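You operate a simulated robot arm through the tools that you are given. There is no shell and no other tool. Be economical: measure what you need, move in short steps, check, and stop when the job is done.

The job below is to be done with a simulated two-armed robot. You get a single attempt, and the scene is never put back.

Task
On the top of the rig one table, fold the blue cloth in half.

The check looks at the end state, three seconds after you hand in, the way a careful person would. Anything else that was tipped, shoved, dropped, spilled or broken makes it a failure. Flat cloth is picked up by pressing the open fingertips on it (5 to 10 N) and closing them slowly along it; thin cloth reads only 2 to 8 mm in the jaws.

Robot
Two 7-joint arms with two-finger parallel grippers on one trunk, on a base that drives. Base frame: it is fixed to the floor where the robot stands at the start and does not move with it; the origin is under the middle of the robot, x ahead of it, y to its left, z up; the surface under the hand at the start is at about z = 0.8. Lengths are in m, angles in degrees, forces in N, time in s.
The left shoulder is at the start at [0.06, 0.189, 1.128], the right one opposite. With the tool pointing down near the work surface each hand reaches from about 0.1 to 0.66 m from the robot's upright axis, wherever it stands, measured 20 degrees to its own side. Places, roughly: top of the rig one table [0.4, 0.1, 0.8]. Payload 3.43 kg a hand.
The tool frame of a hand sits at the grasp point between the pads (the TCP): z along the fingers, y along the line on which they close. The tips reach 0.03 m beyond it. Largest opening 0.094 m; finger width 0.028, thickness 0.01; the body of the gripper, 0.05 by 0.096 m, starts 0.055 m behind the TCP.
Orientation is that of the tool frame in the base frame, as a unit quaternion [w, x, y, z]. With the fingers straight down and closing along the base's y, the tool's x points along the base's -x, its y along +y and its z along -z.

Tools
- The arms move only by the tool jog_arm. It takes "left_increments", "right_increments" or both (then of equal length, played together; a hand with none holds still); each is a list of rows, each a list of 7 numbers: the opening, from 0 (shut) to 1 (fully open), then the shift along the tool's x, y, z in mm, then the turn, a rotation vector about the tool's x, y, z in degrees. In form: [[fingers, x, y, z, rx, ry, rz], ...]. A call has 1 to 12 rows; each row shifts and turns the commanded pose from where the row before left it, along the tool's axes as they then stand. A row lasts 0.2 s, in which the tool goes at most 0.05 m and 8.6 degrees; a call with a longer step from one row to the next is refused whole, and so is a gripper value outside its range. A pose out of reach is approached as far as the arm can. The call stops where the force on the tool passes 40 N (or 10 N more than at its start, if that is more) or the arm is blocked; 0.2 s more then pass. Each finger travels about 0.153 m/s and halts on what it meets, pressing with about 38 N; the grip force reading is that of the motor and also rises with nothing between the fingers. The clock runs only during rows and for 0.2 s after the last one: add rows that do not move to give the fingers time. The reply holds the time, the measured pose of the TCP, the force on the tool along the base axes, the opening and the grip force, in the units named above and with some noise, with the torque about the TCP (base axes, N m) and any sound that the robot's microphone picked up, and new pictures: "show" is both (left out), scene, wrist or none (wrist: the cameras of the hands that moved).
- Cameras (640 x 400 px; columns grow to the right, rows downward): "scene" is now at [-0.0047, 0.0274, 1.6793]; the picture's right is [0.29, -0.96, 0.00], its down [-0.87, -0.27, -0.41] and it looks along [0.39, 0.12, -0.91] (base axes); focal length 283 px, centre (320, 200). "left" rides on the left gripper at [0.076, -0.014, -0.103] in its tool frame; the picture's right is [0.18, 0.98, 0.00], its down [-0.75, 0.14, -0.64] and it looks along [-0.63, 0.12, 0.77] (tool axes); focal length 243 px, centre (320, 200). "right" rides on the right gripper at [0.076, 0.014, -0.102] in its tool frame; the picture's right is [-0.18, 0.98, 0.00], its down [-0.75, -0.14, -0.64] and it looks along [-0.63, -0.12, 0.77] (tool axes); focal length 243 px, centre (320, 200). There is no depth. A picture from a camera that has moved, and an enlarged one, comes with that camera's place and axes in the base frame and with its lens. The place of the scene camera against the robot may be out by one fixed shift of up to 0.025 m in any direction.
- raise_lower(by): slides the trunk up (or, below 0, down) by that many m; the arms and the scene camera ride with it, the base frame stays. It gives what a move gives, with no picture.
- roll_base(legs): drives the robot by 1 to 6 legs, each [ahead, left, turn to the left] in m, m and degrees, along the robot's own axes; the way and the turn of a leg run together, so that a leg with both is an arc; at most 1.5 m and 180 degrees a leg. The arms and the cameras ride along, it lands a little off, and it stops where it bumps. It gives what a move gives, and a new picture of the scene camera.
- head_to(pan, tilt): turns the head with the scene camera to pan (to the left, within 86 degrees either way) and tilt (down, from -29 to 69), counted from straight ahead of the robot. It gives what a move gives, and a new picture of the scene camera.
- inspect(camera, box): a new picture of the part [left, top, right, bottom] of that camera's present view, enlarged. The clock stands still meanwhile.
- sign_off(): hands the job in; it is judged then, once.

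Work in short steps. Places have to be worked out from the pictures, the camera data and where the tool is seen: move nearer, look again, correct. Check each grasp and each placing, and mend what went wrong. You have 120 turns and 260 pictures in all, those below and enlarged ones among them. Open the grippers and draw the arms clear of the work before you hand the job in, unless the task says otherwise; then end with one line.

The tools are called after "Emit:" as name(argument=value, ...) on one line, values as JSON. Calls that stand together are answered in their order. jog_arm: Moves the arms, as the interface text tells. Its arguments: {"type":"object","properties":{"left_increments":{"type":"array"},"right_increments":{"type":"array"},"show":{"type":"string","enum":["both","scene","wrist","none"]}},"required":[]} The other tools are called the same way: raise_lower (by) slides the trunk up or down; roll_base (legs) drives the base; head_to (pan, tilt) turns the head that bears the scene camera; inspect (camera, box) takes an enlarged picture of a part of a camera's view; sign_off () hands the job in.

At the start:

```text
time: 0.0
left_position: [0.3823, 0.2185, 0.9523]
left_tool_rot: [0.0, -0.001, 1.0, 0.0]
left_contact_force: [0.0, 0.4, 0.9]
left_wrist_torque: [-0.01, -0.02, -0.02]
left_opening: 0.0938
left_finger_force: 0.1
right_position: [0.3413, -0.0732, 0.9718]
right_tool_rot: [0.0, 0.001, 1.0, 0.001]
right_contact_force: [-0.1, 0.3, 0.2]
right_wrist_torque: [0.01, -0.04, -0.01]
right_opening: 0.0941
right_finger_force: 0.1
trunk travel left (down, up): [-0.8, 0.19]
robot x, y, heading: [-0.0018, -0.0003, 0.0]
head pan, tilt: [17.2, 65.7]
```

scene: 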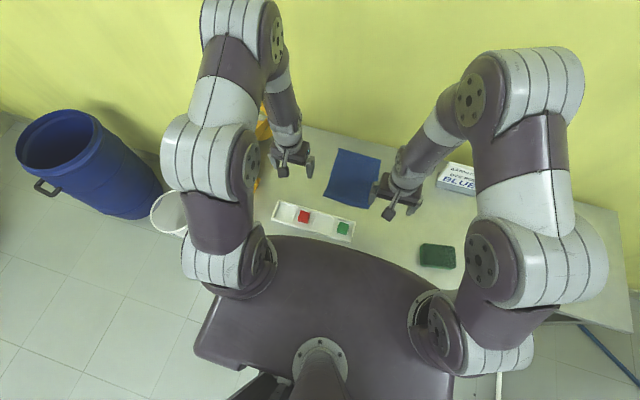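
right: 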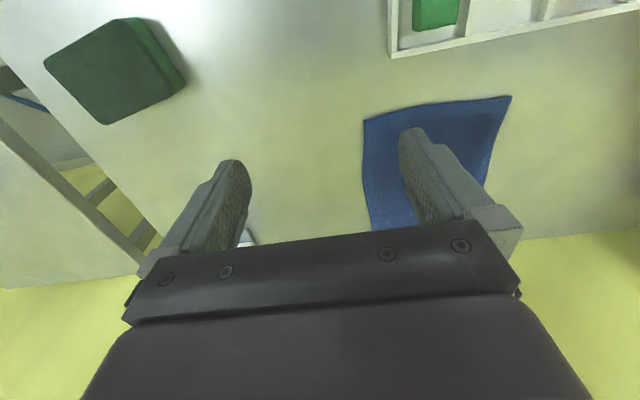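
left: 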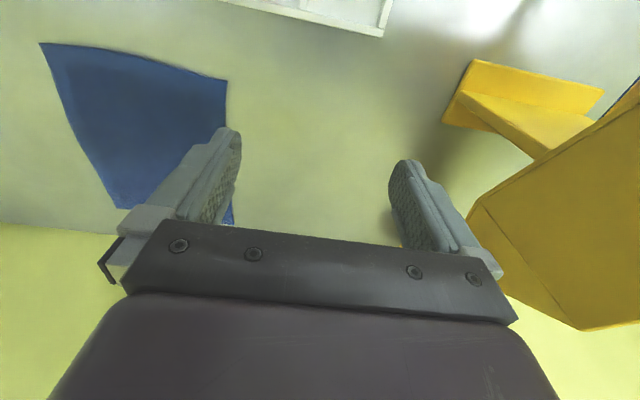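

The blue cloth lies between the hands near the far side of the table. I'll enlarge the scene view to measure its corners.

Emit:
inspect(camera="scene", box=[260, 130, 420, 230])

Emit:
inspect(camera="left", box=[0, 0, 320, 200])

```text
4.00 times, centred on (340, 180) of scene
camera zoom: at [-0.0047, 0.0274, 1.6793], right [0.29, -0.96, 0.0], down [-0.87, -0.27, -0.41], along [0.39, 0.12, -0.91], focal length 1132 px, centre (240, 280)
```

zoom: 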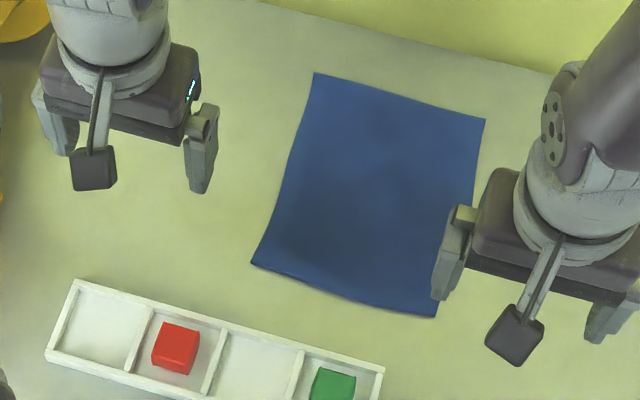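

```text
2.00 times, centred on (160, 100) of left
camera zoom: at [0.3058, 0.2039, 1.0533], right [-0.18, 0.98, 0.0], down [0.75, 0.14, 0.64], along [0.63, 0.12, -0.77], focal length 485 px, centre (640, 400)
```

zoom: 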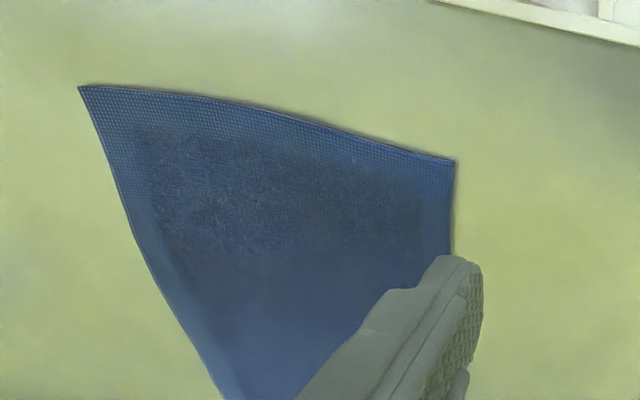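

From the scene view, corrected by the wrist view, the cloth covers about x 0.382–0.586, y −0.032–0.130. I'll fold the near edge onto the far edge with both hands. First I move in a little and turn both wrists about 90° so the fingers close along x, with the cameras outward.

Emit:
jog_arm(left_increments=[[1, 0, -34, 0, 0, 0, 0], [1, 0, -34, 0, 0, 0, 0], [1, 0, 0, 0, 0, 0, 8.5], [1, 0, 0, 0, 0, 0, 8.5], [1, 0, 0, 0, 0, 0, 8.5], [1, 0, 0, 0, 0, 0, 8.5], [1, 0, 0, 0, 0, 0, 8.5], [1, 0, 0, 0, 0, 0, 8.5], [1, 0, 0, 0, 0, 0, 8.5], [1, 0, 0, 0, 0, 0, 8.5], [1, 0, 0, 0, 0, 0, 8.5], [1, 0, 0, 0, 0, 0, 8.5]], right_increments=[[1, -27, 0, 0, 0, 0, 0], [1, -27, 0, 0, 0, 0, 0], [1, 0, 0, 0, 0, 0, -8.5], [1, 0, 0, 0, 0, 0, -8.5], [1, 0, 0, 0, 0, 0, -8.5], [1, 0, 0, 0, 0, 0, -8.5], [1, 0, 0, 0, 0, 0, -8.5], [1, 0, 0, 0, 0, 0, -8.5], [1, 0, 0, 0, 0, 0, -8.5], [1, 0, 0, 0, 0, 0, -8.5], [1, 0, 0, 0, 0, 0, -8.5], [1, 0, 0, 0, 0, 0, -8.5]])

```text
time: 2.6
left_position: [0.3829, 0.1509, 0.9524]
left_tool_rot: [0.0, 0.676, 0.737, 0.0]
left_contact_force: [0.0, -0.2, -0.5]
left_wrist_torque: [0.01, 0.03, 0.0]
left_opening: 0.0939
left_finger_force: 0.0
right_position: [0.3948, -0.0734, 0.9719]
right_tool_rot: [0.0, -0.676, 0.737, 0.0]
right_contact_force: [-0.8, -0.8, -0.1]
right_wrist_torque: [0.01, 0.01, 0.02]
right_opening: 0.0942
right_finger_force: 0.0
trunk travel left (down, up): [-0.8, 0.19]
robot x, y, heading: [-0.0025, -0.004, 0.1]
head pan, tilt: [17.2, 65.7]
camera scene: at [-0.0046, 0.0273, 1.6793], right [0.29, -0.96, 0.0], down [-0.87, -0.27, -0.41], along [0.39, 0.12, -0.91], focal length 283 px, centre (320, 200)
camera right: at [0.3741, -0.1491, 1.0757], right [-0.96, 0.27, 0.0], down [0.2, 0.74, 0.64], along [0.17, 0.62, -0.77], focal length 243 px, centre (320, 200)
camera left: at [0.3616, 0.2251, 1.0534], right [0.96, 0.27, 0.0], down [0.2, -0.74, 0.64], along [0.17, -0.62, -0.77], focal length 243 px, centre (320, 200)
```

scene: 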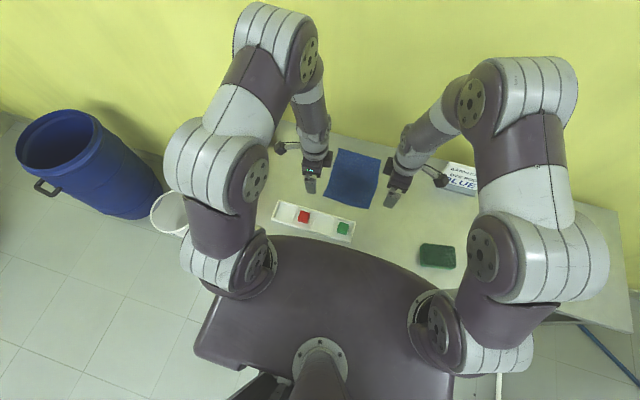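
right: 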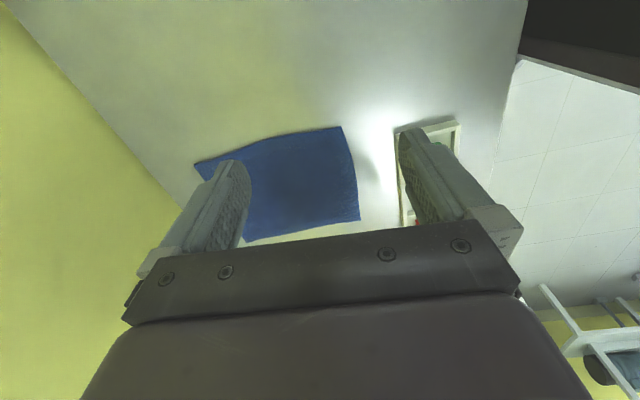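
left: 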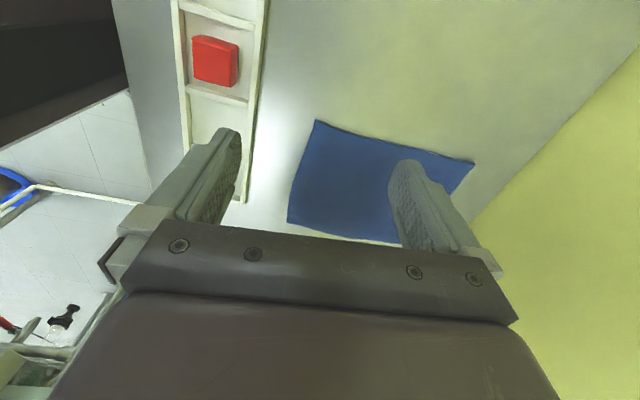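

Corner triangulation from both wrist cameras agrees: cloth x 0.383–0.578, y −0.031–0.128. Now I finish the turn and bring both hands above the near corners with a 30 mm opening, tips about 4 cm above the table.

Emit:
jog_arm(left_increments=[[1, 0, 0, 0, 0, 0, 5], [0.32, -22, 10, 0, 0, 0, 0], [0.32, -21, 10, 0, 0, 0, 0], [0.32, 0, 0, 27, 0, 0, 0], [0.32, 0, 0, 27, 0, 0, 0], [0.32, 0, 0, 28, 0, 0, 0], [0.32, 0, 0, 0, 0, 0, 0]], right_increments=[[1, 0, 0, 0, 0, 0, -5], [0.32, -31, -4, 0, 0, 0, 0], [0.32, -31, -4, 0, 0, 0, 0], [0.32, 0, 0, 34, 0, 0, 0], [0.32, 0, 0, 34, 0, 0, 0], [0.32, 0, 0, 34, 0, 0, 0], [0.32, 0, 0, 0, 0, 0, 0]])

```text
time: 4.2
left_position: [0.4035, 0.105, 0.8702]
left_tool_rot: [-0.001, 0.707, 0.707, 0.0]
left_contact_force: [-0.6, -0.6, 0.6]
left_wrist_torque: [0.0, 0.0, -0.01]
left_opening: 0.0301
left_finger_force: 0.1
right_position: [0.4021, -0.0095, 0.8707]
right_tool_rot: [0.0, 0.708, -0.707, 0.0]
right_contact_force: [0.1, -0.5, -0.2]
right_wrist_torque: [-0.01, 0.0, 0.01]
right_opening: 0.0302
right_finger_force: 0.0
trunk travel left (down, up): [-0.8, 0.19]
robot x, y, heading: [0.0015, -0.0003, 0.0]
head pan, tilt: [17.2, 65.7]
camera scene: at [-0.0055, 0.0272, 1.6794], right [0.29, -0.96, 0.0], down [-0.87, -0.27, -0.41], along [0.39, 0.12, -0.91], focal length 283 px, centre (320, 200)
camera right: at [0.3868, -0.0862, 0.9742], right [-0.98, 0.18, 0.0], down [0.14, 0.75, 0.64], along [0.12, 0.63, -0.77], focal length 243 px, centre (320, 200)
camera left: at [0.3886, 0.1816, 0.9713], right [0.98, 0.18, 0.0], down [0.14, -0.75, 0.64], along [0.12, -0.63, -0.77], focal length 243 px, centre (320, 200)
```

scene: 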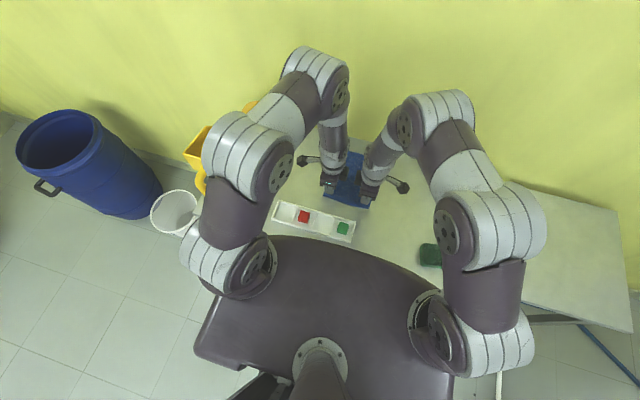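
right: 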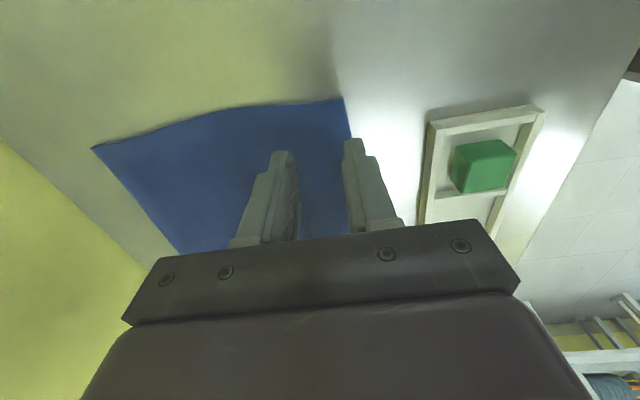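
left: 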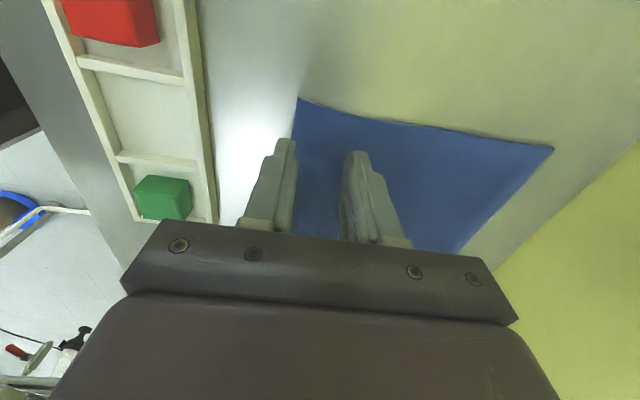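

Both hands straddle the near edge as planned. I'll shift each 5 mm outward and go down to just above the cloth.

Emit:
jog_arm(left_increments=[[0.32, 5, 0, 10, 0, 0, 0], [0.32, 0, 0, 15, 0, 0, 0], [0.32, 0, 0, 9, 0, 0, 0], [0.32, 0, 0, 2, 0, 0, 0], [0.32, 0, 0, 0, 0, 0, 0]], right_increments=[[0.32, 5, 0, 10, 0, 0, 0], [0.32, 0, 0, 15, 0, 0, 0], [0.32, 0, 0, 9, 0, 0, 0], [0.32, 0, 0, 2, 0, 0, 0], [0.32, 0, 0, 0, 0, 0, 0]], show="wrist")

```text
time: 5.4
left_position: [0.4038, 0.1116, 0.8338]
left_tool_rot: [0.001, 0.707, 0.707, 0.0]
left_contact_force: [0.9, 0.4, 1.4]
left_wrist_torque: [-0.02, 0.0, 0.02]
left_opening: 0.0297
left_finger_force: 0.0
right_position: [0.4023, -0.0163, 0.8338]
right_tool_rot: [0.0, 0.707, -0.707, 0.0]
right_contact_force: [-0.3, 0.5, 2.3]
right_wrist_torque: [0.0, 0.01, -0.02]
right_opening: 0.0299
right_finger_force: 0.1
trunk travel left (down, up): [-0.8, 0.19]
robot x, y, heading: [0.003, -0.0019, -0.3]
head pan, tilt: [17.2, 65.7]
camera right: at [0.3887, -0.0931, 0.9372], right [-0.98, 0.18, 0.0], down [0.14, 0.75, 0.64], along [0.12, 0.63, -0.77], focal length 243 px, centre (320, 200)
camera left: at [0.3886, 0.1873, 0.9355], right [0.98, 0.18, 0.0], down [0.14, -0.75, 0.64], along [0.12, -0.63, -0.77], focal length 243 px, centre (320, 200)
```

right: 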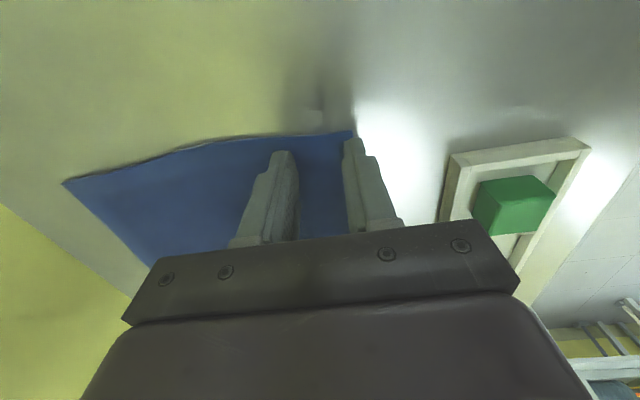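
left: 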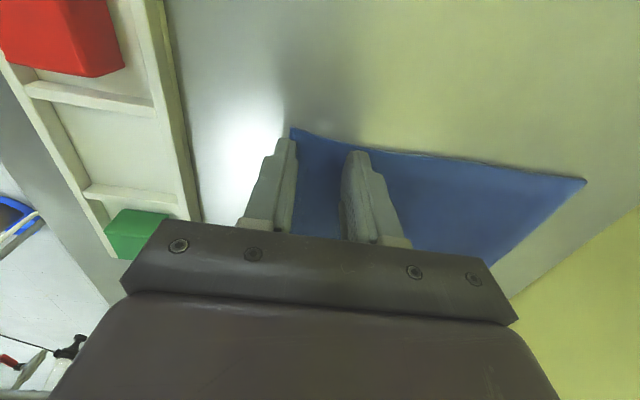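

Contact is just starting (1–2 N) and the near edge lies under the outer fingertips. I'll press gently by 1.5 mm.

Emit:
jog_arm(left_increments=[[0.32, 0, 0, 1, 0, 0, 0], [0.32, 0, 0, 0.5, 0, 0, 0], [0.32, 0, 0, 0, 0, 0, 0]], right_increments=[[0.32, 0, 0, 1, 0, 0, 0], [0.32, 0, 0, 0.5, 0, 0, 0], [0.32, 0, 0, 0, 0, 0, 0]], show="none")

Emit:
inspect(camera="left", box=[220, 90, 420, 250])

Emit:
inspect(camera="right", box=[220, 90, 420, 250])

```text
time: 6.2
left_position: [0.4027, 0.1116, 0.8329]
left_tool_rot: [0.0, 0.708, 0.706, 0.0]
left_contact_force: [2.5, -2.3, 11.7]
left_wrist_torque: [-0.08, -0.12, 0.02]
left_opening: 0.0297
left_finger_force: 0.0
right_position: [0.403, -0.017, 0.8342]
right_tool_rot: [0.0, 0.707, -0.707, 0.0]
right_contact_force: [-0.4, 1.5, 5.0]
right_wrist_torque: [0.07, -0.03, 0.01]
right_opening: 0.03
right_finger_force: 0.1
trunk travel left (down, up): [-0.8, 0.19]
robot x, y, heading: [-0.0049, 0.0008, 0.1]
head pan, tilt: [17.2, 65.7]
```

```text
2.50 times, centred on (320, 170) of left
camera zoom: at [0.388, 0.1875, 0.9345], right [0.98, 0.18, 0.0], down [0.14, -0.75, 0.64], along [0.12, -0.63, -0.77], focal length 606 px, centre (320, 275)
```

zoom: 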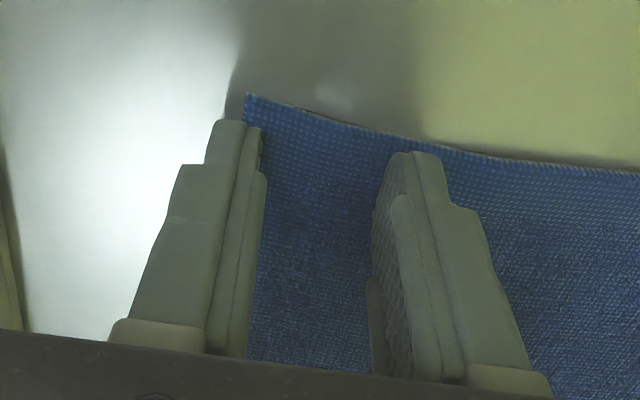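

```text
2.50 times, centred on (320, 170) of right
camera zoom: at [0.3885, -0.094, 0.9365], right [-0.98, 0.18, 0.0], down [0.14, 0.75, 0.64], along [0.12, 0.63, -0.77], focal length 606 px, centre (320, 275)
```

zoom: 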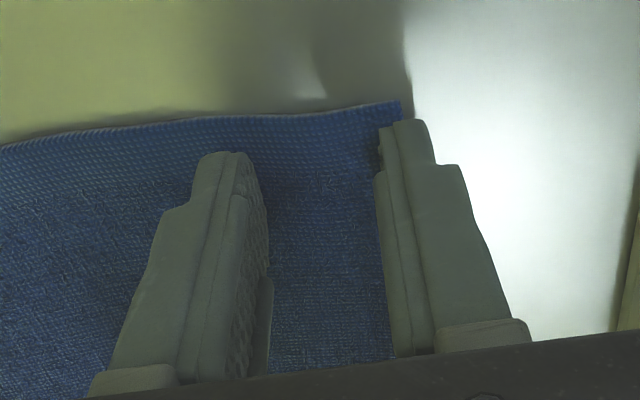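

The press is 5–12 N and both fingers sit well on the cloth. I'll close slowly.

Emit:
jog_arm(left_increments=[[0.28, 0, 0, 0, 0, 0, 0], [0.24, 0, 0, 0, 0, 0, 0], [0.2, 0, 0, 0, 0, 0, 0], [0.17, 0, 0, 0, 0, 0, 0], [0.14, 0, 0, 0, 0, 0, 0], [0.11, 0, 0, 0, 0, 0, 0], [0.08, 0, 0, 0, 0, 0, 0], [0.05, 0, 0, 0, 0, 0, 0], [0.02, 0, 0, 0, 0, 0, 0], [0, 0, 0, 0, 0, 0, 0], [0, 0, 0, 0, 0, 0, 0]], right_increments=[[0.28, 0, 0, 0, 0, 0, 0], [0.24, 0, 0, 0, 0, 0, 0], [0.2, 0, 0, 0, 0, 0, 0], [0.17, 0, 0, 0, 0, 0, 0], [0.14, 0, 0, 0, 0, 0, 0], [0.11, 0, 0, 0, 0, 0, 0], [0.08, 0, 0, 0, 0, 0, 0], [0.05, 0, 0, 0, 0, 0, 0], [0.02, 0, 0, 0, 0, 0, 0], [0, 0, 0, 0, 0, 0, 0], [0, 0, 0, 0, 0, 0, 0]], show="none")

Emit:
inspect(camera="left", box=[220, 90, 420, 250])

Emit:
inspect(camera="right", box=[220, 90, 420, 250])

```text
time: 8.6
left_position: [0.4027, 0.1121, 0.834]
left_tool_rot: [0.001, 0.707, 0.707, 0.001]
left_contact_force: [1.4, -1.9, 13.1]
left_wrist_torque: [-0.07, -0.08, 0.02]
left_opening: 0.0038
left_finger_force: 38.4
right_position: [0.4029, -0.0177, 0.8336]
right_tool_rot: [0.001, -0.707, 0.707, -0.001]
right_contact_force: [0.1, 1.3, 4.7]
right_wrist_torque: [0.07, 0.01, 0.0]
right_opening: 0.0039
right_finger_force: 37.9
trunk travel left (down, up): [-0.8, 0.19]
robot x, y, heading: [-0.0016, 0.0018, -0.1]
head pan, tilt: [17.2, 65.7]
```

```text
2.50 times, centred on (320, 170) of left
camera zoom: at [0.3874, 0.1875, 0.9344], right [0.98, 0.18, 0.0], down [0.14, -0.75, 0.64], along [0.12, -0.63, -0.77], focal length 606 px, centre (320, 275)
```

zoom: 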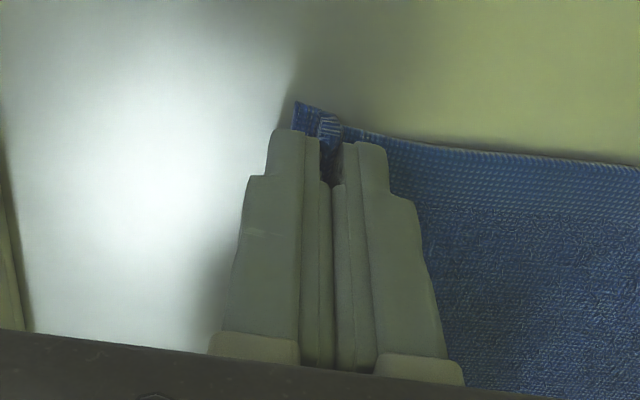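

```text
2.50 times, centred on (320, 170) of right
camera zoom: at [0.3881, -0.0941, 0.9364], right [-0.98, 0.18, 0.0], down [0.14, 0.75, 0.64], along [0.12, 0.63, -0.77], focal length 606 px, centre (320, 275)
```

zoom: 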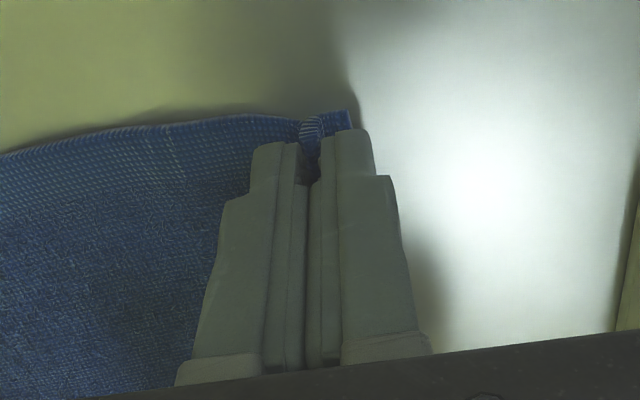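

Each hand holds a cloth ridge (3.8 mm) with only a short flap outside. I'll lift along the first quarter of an arc around the fold line at x≈0.48.

Emit:
jog_arm(left_increments=[[0, 0, 1, -7, 0, 0, 0], [0, 0, 2, -8, 0, 0, 0], [0, 0, 4, -8, 0, 0, 0], [0, 0, 5, -7, 0, 0, 0], [0, 0, 7, -6, 0, 0, 0], [0, 0, 8, -6, 0, 0, 0], [0, 0, 11, -5, 0, 0, 0], [0, 0, 12, -4, 0, 0, 0], [0, 0, 13, -4, 0, 0, 0], [0, 0, 14, -3, 0, 0, 0]], right_increments=[[0, 0, -1, -7, 0, 0, 0], [0, 0, -2, -8, 0, 0, 0], [0, 0, -4, -8, 0, 0, 0], [0, 0, -5, -7, 0, 0, 0], [0, 0, -7, -6, 0, 0, 0], [0, 0, -8, -6, 0, 0, 0], [0, 0, -11, -5, 0, 0, 0], [0, 0, -12, -4, 0, 0, 0], [0, 0, -13, -4, 0, 0, 0], [0, 0, -14, -3, 0, 0, 0]])

```text
time: 10.8
left_position: [0.4825, 0.1131, 0.8895]
left_tool_rot: [0.0, 0.708, 0.707, 0.0]
left_contact_force: [0.0, -1.1, 0.3]
left_wrist_torque: [-0.02, -0.01, 0.01]
left_opening: 0.0038
left_finger_force: 37.8
right_position: [0.4824, -0.016, 0.8907]
right_tool_rot: [0.0, 0.707, -0.707, 0.0]
right_contact_force: [0.0, 1.2, 0.0]
right_wrist_torque: [0.02, 0.04, -0.01]
right_opening: 0.004
right_finger_force: 37.6
trunk travel left (down, up): [-0.8, 0.19]
robot x, y, heading: [-0.0015, 0.0015, -0.1]
head pan, tilt: [17.2, 65.7]
camera scene: at [-0.0035, 0.0273, 1.6793], right [0.29, -0.96, 0.0], down [-0.87, -0.27, -0.41], along [0.39, 0.12, -0.91], focal length 283 px, centre (320, 200)
camera right: at [0.4676, -0.0925, 0.9943], right [-0.98, 0.18, 0.0], down [0.14, 0.75, 0.64], along [0.12, 0.63, -0.77], focal length 243 px, centre (320, 200)
camera left: at [0.4671, 0.1893, 0.9905], right [0.98, 0.18, 0.0], down [0.14, -0.75, 0.64], along [0.12, -0.63, -0.77], focal length 243 px, centre (320, 200)
```

scene: 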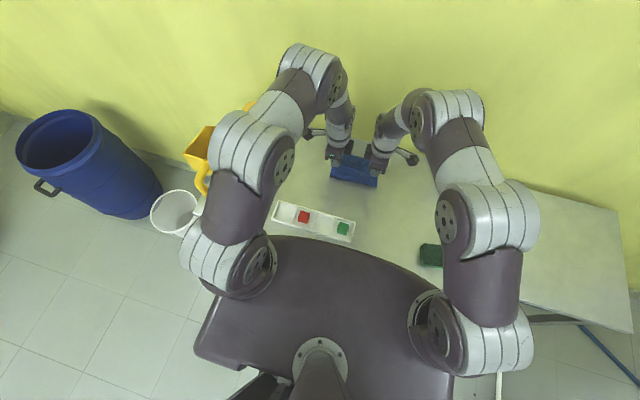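
right: 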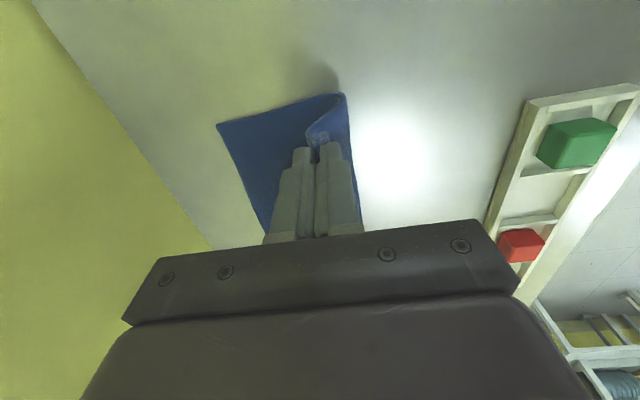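
left: 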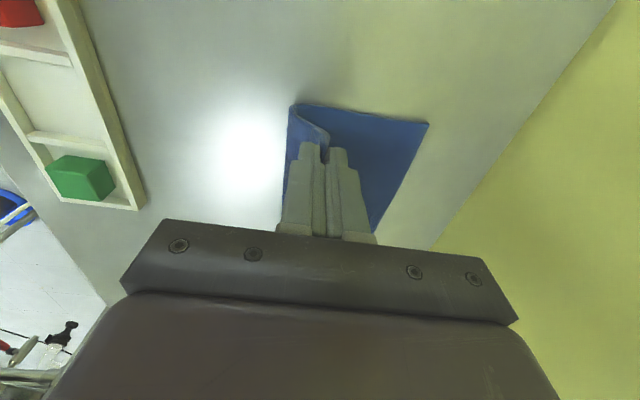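

The cloth is folding cleanly with the far half staying put. I continue over, tilting the hands 30° (fingers pointing back towards the fold) while coming down to about 1.5 cm above the far half.

Emit:
jog_arm(left_increments=[[0, 0, 8, 0, 7.5, 0, 0], [0, 0, 8, 0, 7.5, 0, 0], [0, 0, 8, 0, 7.5, 0, 0], [0, 0, 8, 0, 7.5, 0, 0], [0, 0, 12, 2.1, 0, 0, 0], [0, 0, 12, 2.1, 0, 0, 0], [0, 0, 12, 2.1, 0, 0, 0], [0, 0, 12, 2.1, 0, 0, 0], [0, 0, 12, 2.1, 0, 0, 0]], right_increments=[[0, 0, -8, 0, -7.5, 0, 0], [0, 0, -8, 0, -7.5, 0, 0], [0, 0, -8, 0, -7.5, 0, 0], [0, 0, -8, 0, -7.5, 0, 0], [0, 0, -12, 2.1, 0, 0, 0], [0, 0, -12, 2.1, 0, 0, 0], [0, 0, -12, 2.1, 0, 0, 0], [0, 0, -12, 2.1, 0, 0, 0], [0, 0, -12, 2.1, 0, 0, 0]])

```text
time: 11.7
left_position: [0.4732, 0.1117, 0.8818]
left_tool_rot: [-0.132, 0.694, 0.695, -0.134]
left_contact_force: [-6.5, -24.1, -0.8]
left_wrist_torque: [-0.68, 0.1, 0.14]
left_opening: 0.0034
left_finger_force: 37.7
left hand out of reach, approached as far as the arm can: row 3, 4
right_position: [0.4458, -0.0302, 0.8799]
right_tool_rot: [-0.136, -0.692, 0.694, 0.146]
right_contact_force: [5.5, 24.6, -0.1]
right_wrist_torque: [0.62, -0.16, -0.37]
right_opening: 0.0034
right_finger_force: 37.7
right hand out of reach, approached as far as the arm can: row 3, 4
trunk travel left (down, up): [-0.8, 0.19]
robot x, y, heading: [-0.0019, 0.0009, -0.4]
head pan, tilt: [17.2, 65.7]
stopped in row 4 (left hand): the force on the tool passed its limit at 51 N (the readings are from after the stop); the commanded pose is now the measured one
camera scene: at [-0.0066, 0.0269, 1.6794], right [0.29, -0.96, 0.0], down [-0.87, -0.27, -0.41], along [0.39, 0.12, -0.91], focal length 283 px, centre (320, 200)
camera right: at [0.4714, -0.107, 0.9798], right [-0.9, 0.18, 0.39], down [0.38, 0.74, 0.55], along [-0.19, 0.64, -0.74], focal length 243 px, centre (320, 200)
camera left: at [0.4968, 0.1881, 0.981], right [0.91, 0.18, -0.36], down [0.37, -0.75, 0.55], along [-0.17, -0.64, -0.75], focal length 243 px, centre (320, 200)
```

scene: 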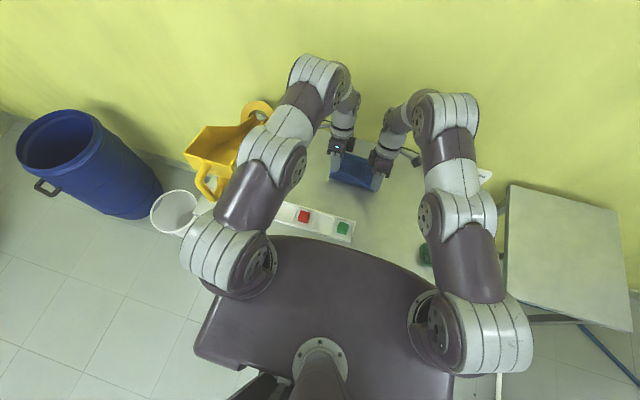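
right: 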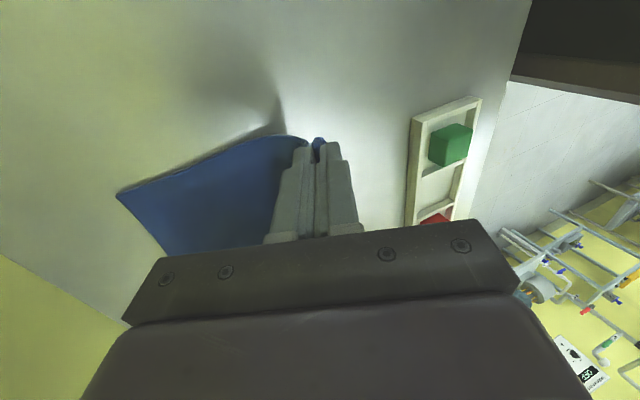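
left: 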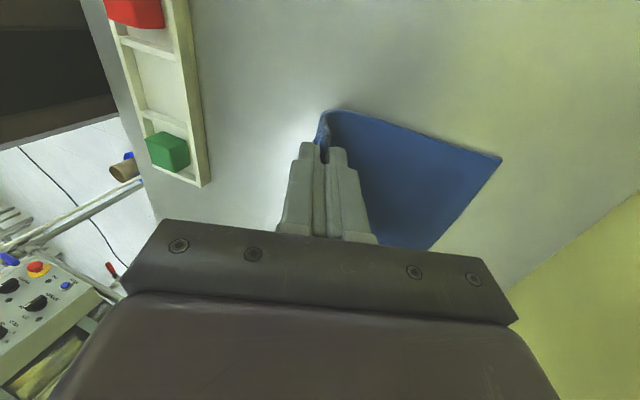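

The tilt exceeded the arms' reach, so the right hand lagged and the cloth is being pulled sideways. I'll first bring the right hand inward, then undo the tilt in both hands.

Emit:
jog_arm(left_increments=[[0, 0, 0, 0, 0, 0, 0], [0, 0, 0, 0, 0, 0, 0], [0, 0, 0, 0, -5.5, 0, 0], [0, 0, 0, 0, -5.5, 0, 0], [0, 0, 0, 0, -5.5, 0, 0], [0, 0, 0, 0, -5.5, 0, 0]], right_increments=[[0, -7, 0, 0, 0, 0, 0], [0, -6, -3, 0, 0, 0, 0], [0, 0, -5, 0, 5.7, 0, 0], [0, 0, -5, 0, 5.7, 0, 0], [0, 0, -5, 0, 5.7, 0, 0], [0, 0, -5, 0, 5.7, 0, 0]])

```text
time: 13.1
left_position: [0.4738, 0.1135, 0.8813]
left_tool_rot: [0.005, 0.707, 0.708, 0.003]
left_contact_force: [-0.2, -1.6, -0.3]
left_wrist_torque: [0.0, 0.09, -0.01]
left_opening: 0.0034
left_finger_force: 37.8
right_position: [0.4607, -0.0216, 0.8722]
right_tool_rot: [0.0, -0.707, 0.707, 0.006]
right_contact_force: [0.8, 2.1, 0.5]
right_wrist_torque: [0.05, 0.09, -0.02]
right_opening: 0.0036
right_finger_force: 38.2
right hand out of reach, approached as far as the arm can: row 2
trunk travel left (down, up): [-0.8, 0.19]
robot x, y, heading: [0.0024, 0.0023, -0.1]
head pan, tilt: [17.2, 65.7]
camera scene: at [-0.0057, 0.0274, 1.6793], right [0.3, -0.96, 0.0], down [-0.87, -0.27, -0.41], along [0.39, 0.12, -0.91], focal length 283 px, centre (320, 200)
camera right: at [0.4468, -0.097, 0.9735], right [-0.98, 0.19, 0.01], down [0.15, 0.75, 0.65], along [0.11, 0.64, -0.76], focal length 243 px, centre (320, 200)
camera left: at [0.4589, 0.1901, 0.9831], right [0.98, 0.19, 0.01], down [0.14, -0.75, 0.65], along [0.13, -0.63, -0.76], focal length 243 px, centre (320, 200)
```

scene: 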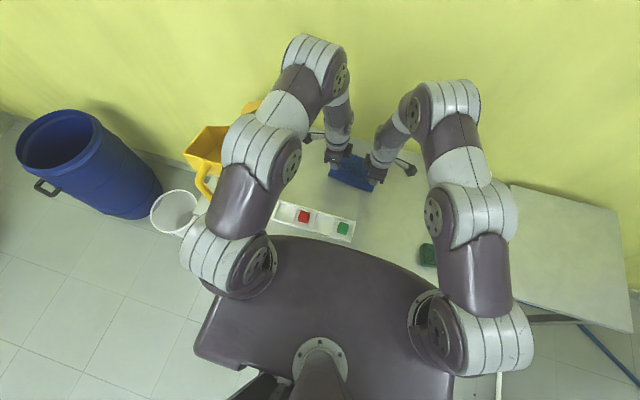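
right: 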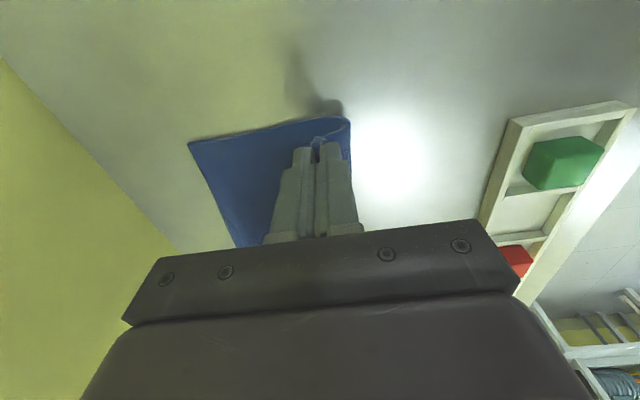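
left: 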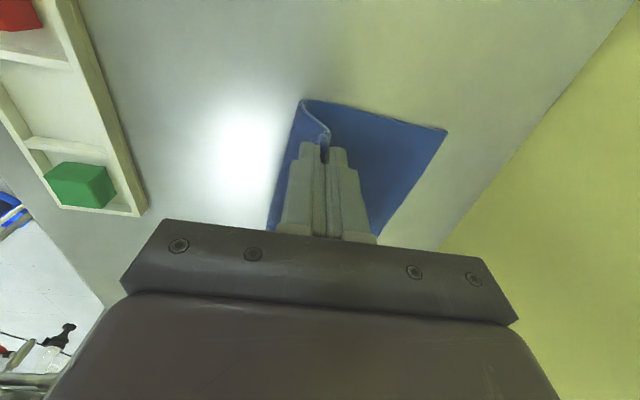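

The tension is gone and the cloth is intact. The far edge is now slightly turned (x≈0.575 left, ≈0.562 right), so the hands' present offset suits it. I continue forward and down with vertical fingers.

Emit:
jog_arm(left_increments=[[0, 0, 9, 0, 0, 0, 0], [0, 0, 9, 0, 0, 0, 0], [0, 0, 9, 3, 0, 0, 0], [0, 0, 9, 5, 0, 0, 0], [0, 0, 9, 6, 0, 0, 0], [0, 0, 8, 7, 0, 0, 0], [0, 0, 7, 8, 0, 0, 0], [0, 0, 6, 8, 0, 0, 0]], right_increments=[[0, -3, -9, 0, 0, 0, 0], [0, -2, -9, 0, 0, 0, 0], [0, 0, -9, 0, 0, 0, 0], [0, 0, -9, 3, 0, 0, 0], [0, 0, -9, 5, 0, 0, 0], [0, 0, -8, 6, 0, 0, 0], [0, 0, -7, 7, 0, 0, 0], [0, 0, -6, 7, 0, 0, 0]])

```text
time: 14.9
left_position: [0.5411, 0.1134, 0.8444]
left_tool_rot: [0.003, 0.706, 0.708, 0.001]
left_contact_force: [-1.2, 0.1, 2.1]
left_wrist_torque: [0.0, 0.09, 0.0]
left_opening: 0.0037
left_finger_force: 38.1
right_position: [0.5278, -0.0158, 0.8424]
right_tool_rot: [-0.001, -0.706, 0.708, 0.007]
right_contact_force: [-1.0, -0.8, 0.5]
right_wrist_torque: [0.03, 0.08, 0.02]
right_opening: 0.0036
right_finger_force: 37.9
trunk travel left (down, up): [-0.8, 0.19]
robot x, y, heading: [-0.0021, -0.001, 0.3]
head pan, tilt: [17.2, 65.7]
camera scene: at [-0.0043, 0.0274, 1.6794], right [0.3, -0.96, 0.0], down [-0.87, -0.27, -0.41], along [0.39, 0.12, -0.91], focal length 283 px, centre (320, 200)
camera right: at [0.514, -0.0926, 0.9448], right [-0.98, 0.19, 0.01], down [0.15, 0.75, 0.65], along [0.11, 0.64, -0.76], focal length 243 px, centre (320, 200)
camera left: at [0.5258, 0.1898, 0.9451], right [0.98, 0.19, 0.01], down [0.14, -0.75, 0.65], along [0.13, -0.63, -0.76], focal length 243 px, centre (320, 200)
```

scene: 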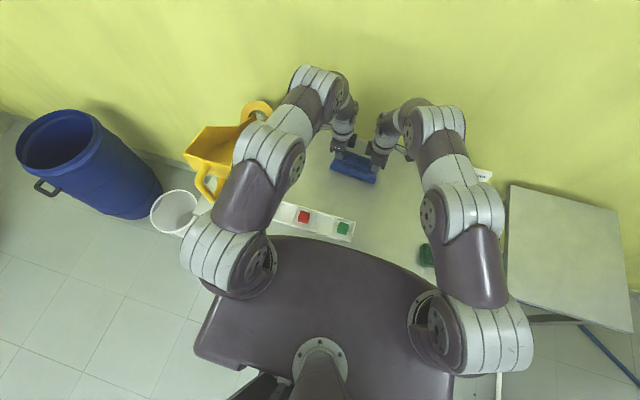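
right: 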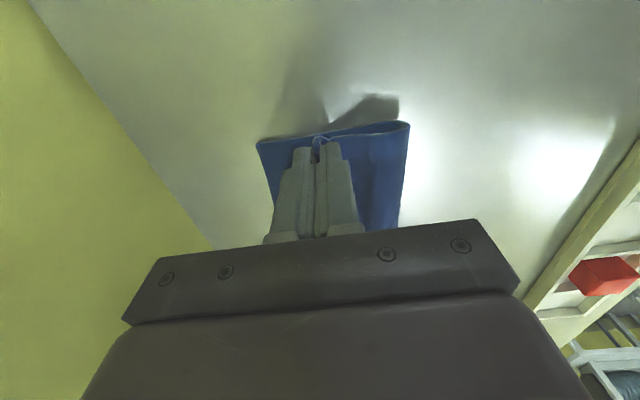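
left: 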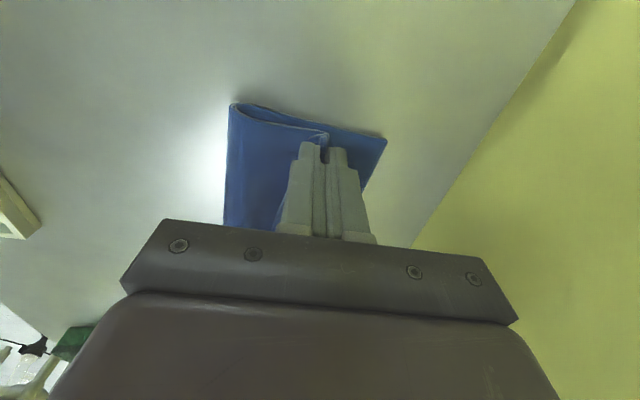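

Emit:
inspect(camera="left", box=[210, 80, 410, 240])

Emit:
inspect(camera="right", box=[230, 80, 430, 240])

```text
2.50 times, centred on (310, 160) of left
camera zoom: at [0.5258, 0.1898, 0.9451], right [0.98, 0.19, 0.01], down [0.14, -0.75, 0.65], along [0.13, -0.63, -0.76], focal length 606 px, centre (345, 300)
```

zoom: 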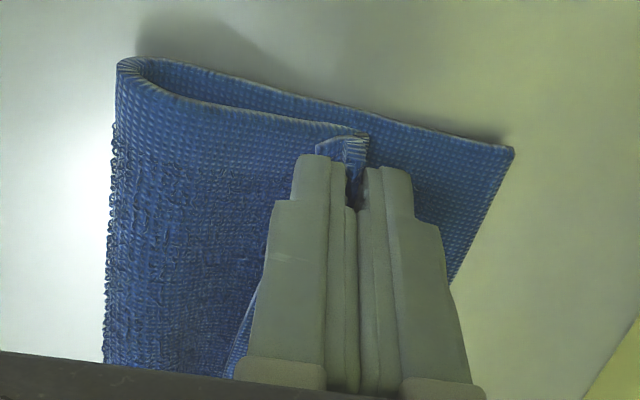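

```text
2.50 times, centred on (330, 160) of right
camera zoom: at [0.514, -0.0926, 0.9448], right [-0.98, 0.19, 0.01], down [0.15, 0.75, 0.65], along [0.11, 0.64, -0.76], focal length 606 px, centre (295, 300)
```

zoom: 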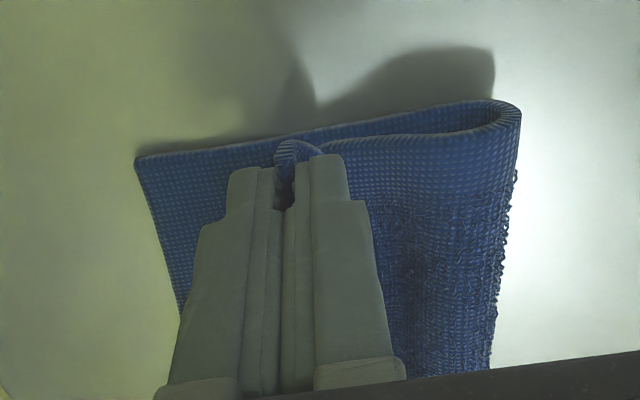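

The fold sits at x≈0.485/0.469 and the far edge at ≈0.584/0.566, so the halves match. Only the gripped ridge remains to be laid out. I lower to touch.

Emit:
jog_arm(left_increments=[[0, 0, 0, 4, 0, 0, 0], [0, 0, 0, 3, 0, 0, 0], [0, 0, 0, 0, 0, 0, 0]], right_increments=[[0, 0, 0, 3, 0, 0, 0], [0, 0, 0, 2, 0, 0, 0], [0, 0, 0, 0, 0, 0, 0]], show="none")

Emit:
inspect(camera="left", box=[210, 80, 410, 240])

```text
time: 15.7
left_position: [0.5407, 0.1128, 0.8378]
left_tool_rot: [0.005, 0.707, 0.707, 0.003]
left_contact_force: [1.4, -2.6, 10.4]
left_wrist_torque: [-0.12, 0.1, 0.01]
left_opening: 0.0033
left_finger_force: 37.5
right_position: [0.5273, -0.0147, 0.8388]
right_tool_rot: [0.001, -0.706, 0.708, 0.006]
right_contact_force: [1.2, -0.5, 8.0]
right_wrist_torque: [0.0, 0.08, -0.01]
right_opening: 0.0036
right_finger_force: 37.8
trunk travel left (down, up): [-0.8, 0.19]
robot x, y, heading: [0.0027, 0.0002, -0.1]
head pan, tilt: [17.2, 65.7]
```

```text
2.50 times, centred on (310, 160) of left
camera zoom: at [0.5244, 0.1896, 0.9397], right [0.98, 0.19, 0.01], down [0.14, -0.75, 0.65], along [0.13, -0.63, -0.76], focal length 606 px, centre (345, 300)
```

zoom: 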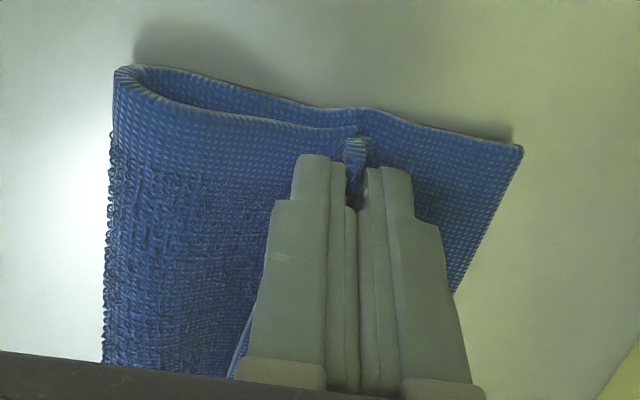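

Both tips now rest on the stack (8–10 N). I back off 2 mm and open slowly so the ridge can relax.

Emit:
jog_arm(left_increments=[[0, 0, 0, -2, 0, 0, 0], [0.08, 0, 0, 0, 0, 0, 0], [0.14, 0, 0, 0, 0, 0, 0], [0.2, 0, 0, 0, 0, 0, 0], [0.25, 0, 0, 0, 0, 0, 0], [0.3, 0, 0, 0, 0, 0, 0], [0.3, 0, 0, 0, 0, 0, 0]], right_increments=[[0, 0, 0, -2, 0, 0, 0], [0.08, 0, 0, 0, 0, 0, 0], [0.14, 0, 0, 0, 0, 0, 0], [0.2, 0, 0, 0, 0, 0, 0], [0.25, 0, 0, 0, 0, 0, 0], [0.3, 0, 0, 0, 0, 0, 0], [0.3, 0, 0, 0, 0, 0, 0]], show="none")

Emit:
inspect(camera="left", box=[210, 80, 410, 240])

Emit:
inspect(camera="right", box=[230, 80, 430, 240])

```text
time: 17.3
left_position: [0.541, 0.1158, 0.8385]
left_tool_rot: [0.004, 0.707, 0.707, 0.002]
left_contact_force: [0.7, -0.8, 3.3]
left_wrist_torque: [-0.03, 0.07, -0.01]
left_opening: 0.0278
left_finger_force: 0.1
right_position: [0.5274, -0.0154, 0.8387]
right_tool_rot: [-0.001, -0.706, 0.708, 0.008]
right_contact_force: [0.0, 0.9, 2.8]
right_wrist_torque: [0.03, 0.02, -0.02]
right_opening: 0.0277
right_finger_force: 0.0
trunk travel left (down, up): [-0.8, 0.19]
robot x, y, heading: [0.0006, -0.0011, 0.0]
head pan, tilt: [17.2, 65.7]
```

```text
2.50 times, centred on (310, 160) of left
camera zoom: at [0.5254, 0.191, 0.94], right [0.98, 0.19, 0.01], down [0.14, -0.75, 0.65], along [0.13, -0.63, -0.76], focal length 606 px, centre (345, 300)
```

zoom: 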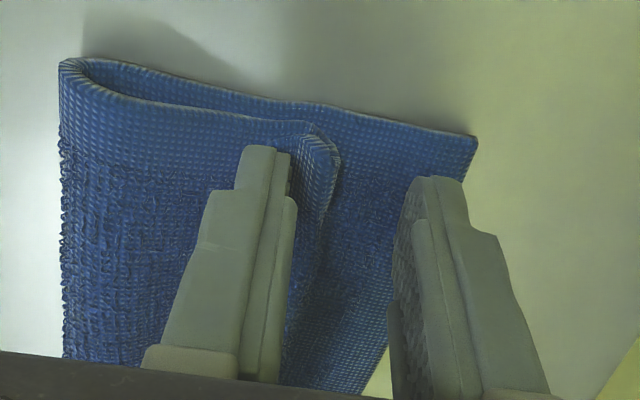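

```text
2.50 times, centred on (330, 160) of right
camera zoom: at [0.5133, -0.0919, 0.9416], right [-0.98, 0.19, 0.01], down [0.15, 0.75, 0.65], along [0.11, 0.64, -0.76], focal length 606 px, centre (295, 300)
```

zoom: 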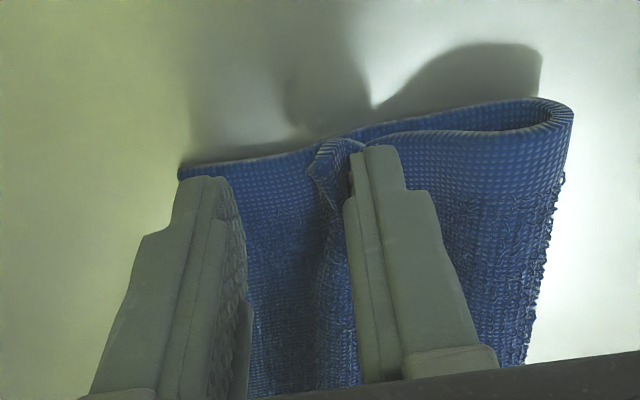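

Released; opening pulled the edge back a little. I raise both hands and look.

Emit:
jog_arm(left_increments=[[0.3, 0, 0, -20, 0, 0, 0], [0.3, 0, 0, -30, 0, 0, 0], [0.3, 0, 0, -30, 0, 0, 0], [0.3, 20, 0, 0, 0, 0, 0], [0.3, 30, 0, 0, 0, 0, 0], [0.3, 0, 0, 0, 0, 0, 0]], right_increments=[[0.3, 0, 0, -20, 0, 0, 0], [0.3, 0, 0, -30, 0, 0, 0], [0.3, 0, 0, -30, 0, 0, 0], [0.3, 20, 0, 0, 0, 0, 0], [0.3, 30, 0, 0, 0, 0, 0], [0.3, 0, 0, 0, 0, 0, 0]])

Emit:
inspect(camera="scene", box=[280, 110, 440, 210])

Emit:
inspect(camera="left", box=[210, 80, 450, 240])

Emit:
inspect(camera="right", box=[190, 80, 430, 240])

```text
time: 18.7
left_position: [0.5407, 0.1648, 0.9193]
left_tool_rot: [0.003, 0.707, 0.708, 0.001]
left_contact_force: [0.2, -0.5, 0.3]
left_wrist_torque: [-0.02, -0.02, -0.04]
left_opening: 0.0281
left_finger_force: 0.1
right_position: [0.5288, -0.0666, 0.921]
right_tool_rot: [-0.001, -0.706, 0.708, 0.006]
right_contact_force: [-0.5, 0.1, -0.5]
right_wrist_torque: [0.01, 0.02, 0.01]
right_opening: 0.0284
right_finger_force: 0.1
trunk travel left (down, up): [-0.8, 0.19]
robot x, y, heading: [0.0008, -0.0006, 0.0]
head pan, tilt: [17.2, 65.7]
camera scene: at [-0.0047, 0.0274, 1.6794], right [0.3, -0.96, 0.0], down [-0.87, -0.27, -0.41], along [0.39, 0.12, -0.91], focal length 283 px, centre (320, 200)
camera right: at [0.5144, -0.1438, 1.0227], right [-0.98, 0.19, 0.01], down [0.15, 0.75, 0.65], along [0.11, 0.64, -0.76], focal length 243 px, centre (320, 200)
camera left: at [0.5251, 0.2412, 1.0205], right [0.98, 0.19, 0.01], down [0.14, -0.75, 0.65], along [0.13, -0.63, -0.76], focal length 243 px, centre (320, 200)
```

scene: 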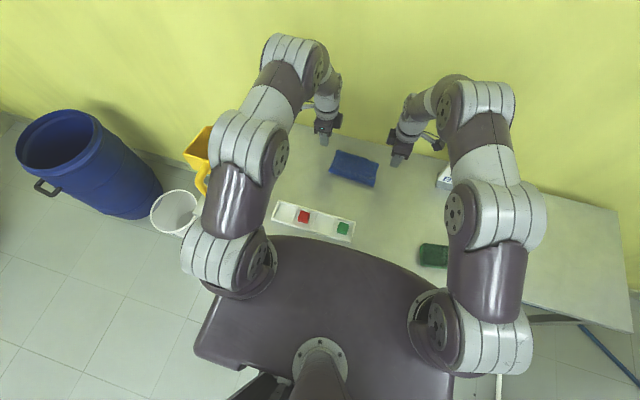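
right: 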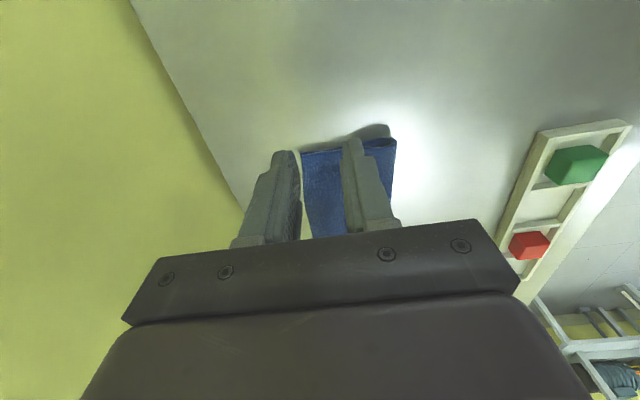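
left: 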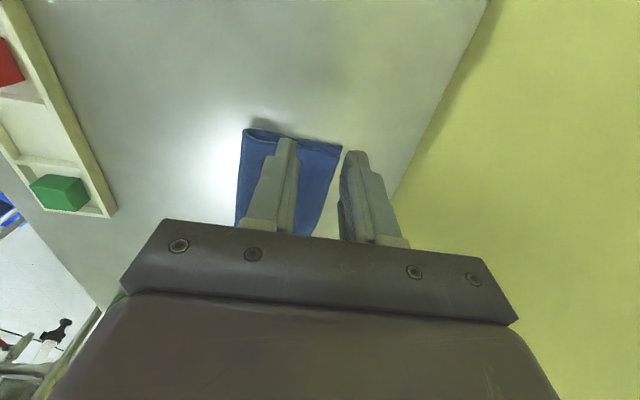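

```text
4.00 times, centred on (360, 160) of scene
camera zoom: at [-0.0047, 0.0274, 1.6794], right [0.3, -0.96, 0.0], down [-0.87, -0.27, -0.41], along [0.39, 0.12, -0.91], focal length 1132 px, centre (160, 360)
```

zoom: 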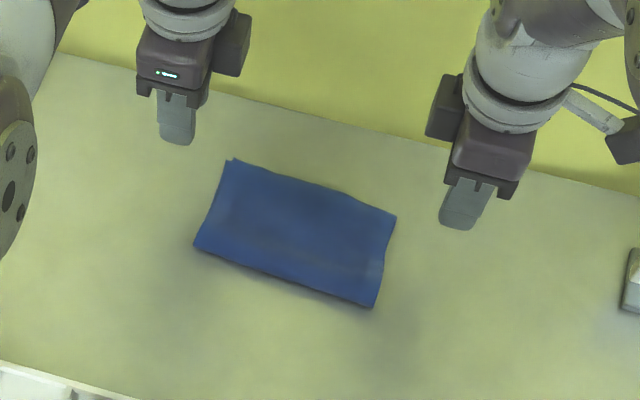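

```text
2.50 times, centred on (330, 160) of left
camera zoom: at [0.5251, 0.2412, 1.0205], right [0.98, 0.19, 0.01], down [0.14, -0.75, 0.65], along [0.13, -0.63, -0.76], focal length 606 px, centre (295, 300)
```

zoom: 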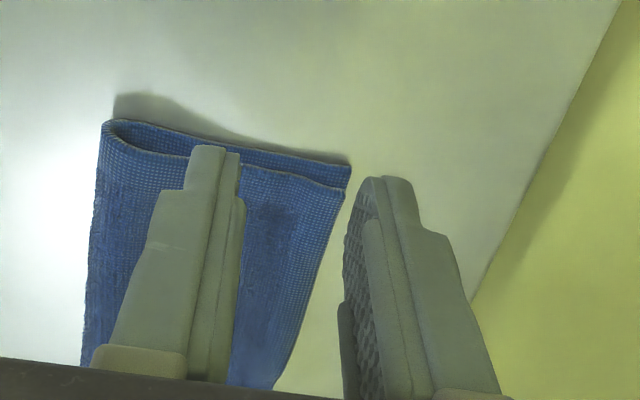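

```text
2.50 times, centred on (310, 160) of right
camera zoom: at [0.5144, -0.1438, 1.0227], right [-0.98, 0.19, 0.01], down [0.15, 0.75, 0.65], along [0.11, 0.64, -0.76], focal length 606 px, centre (345, 300)
```

zoom: 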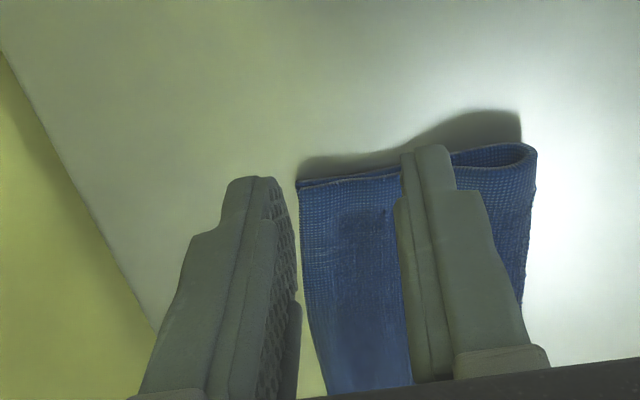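

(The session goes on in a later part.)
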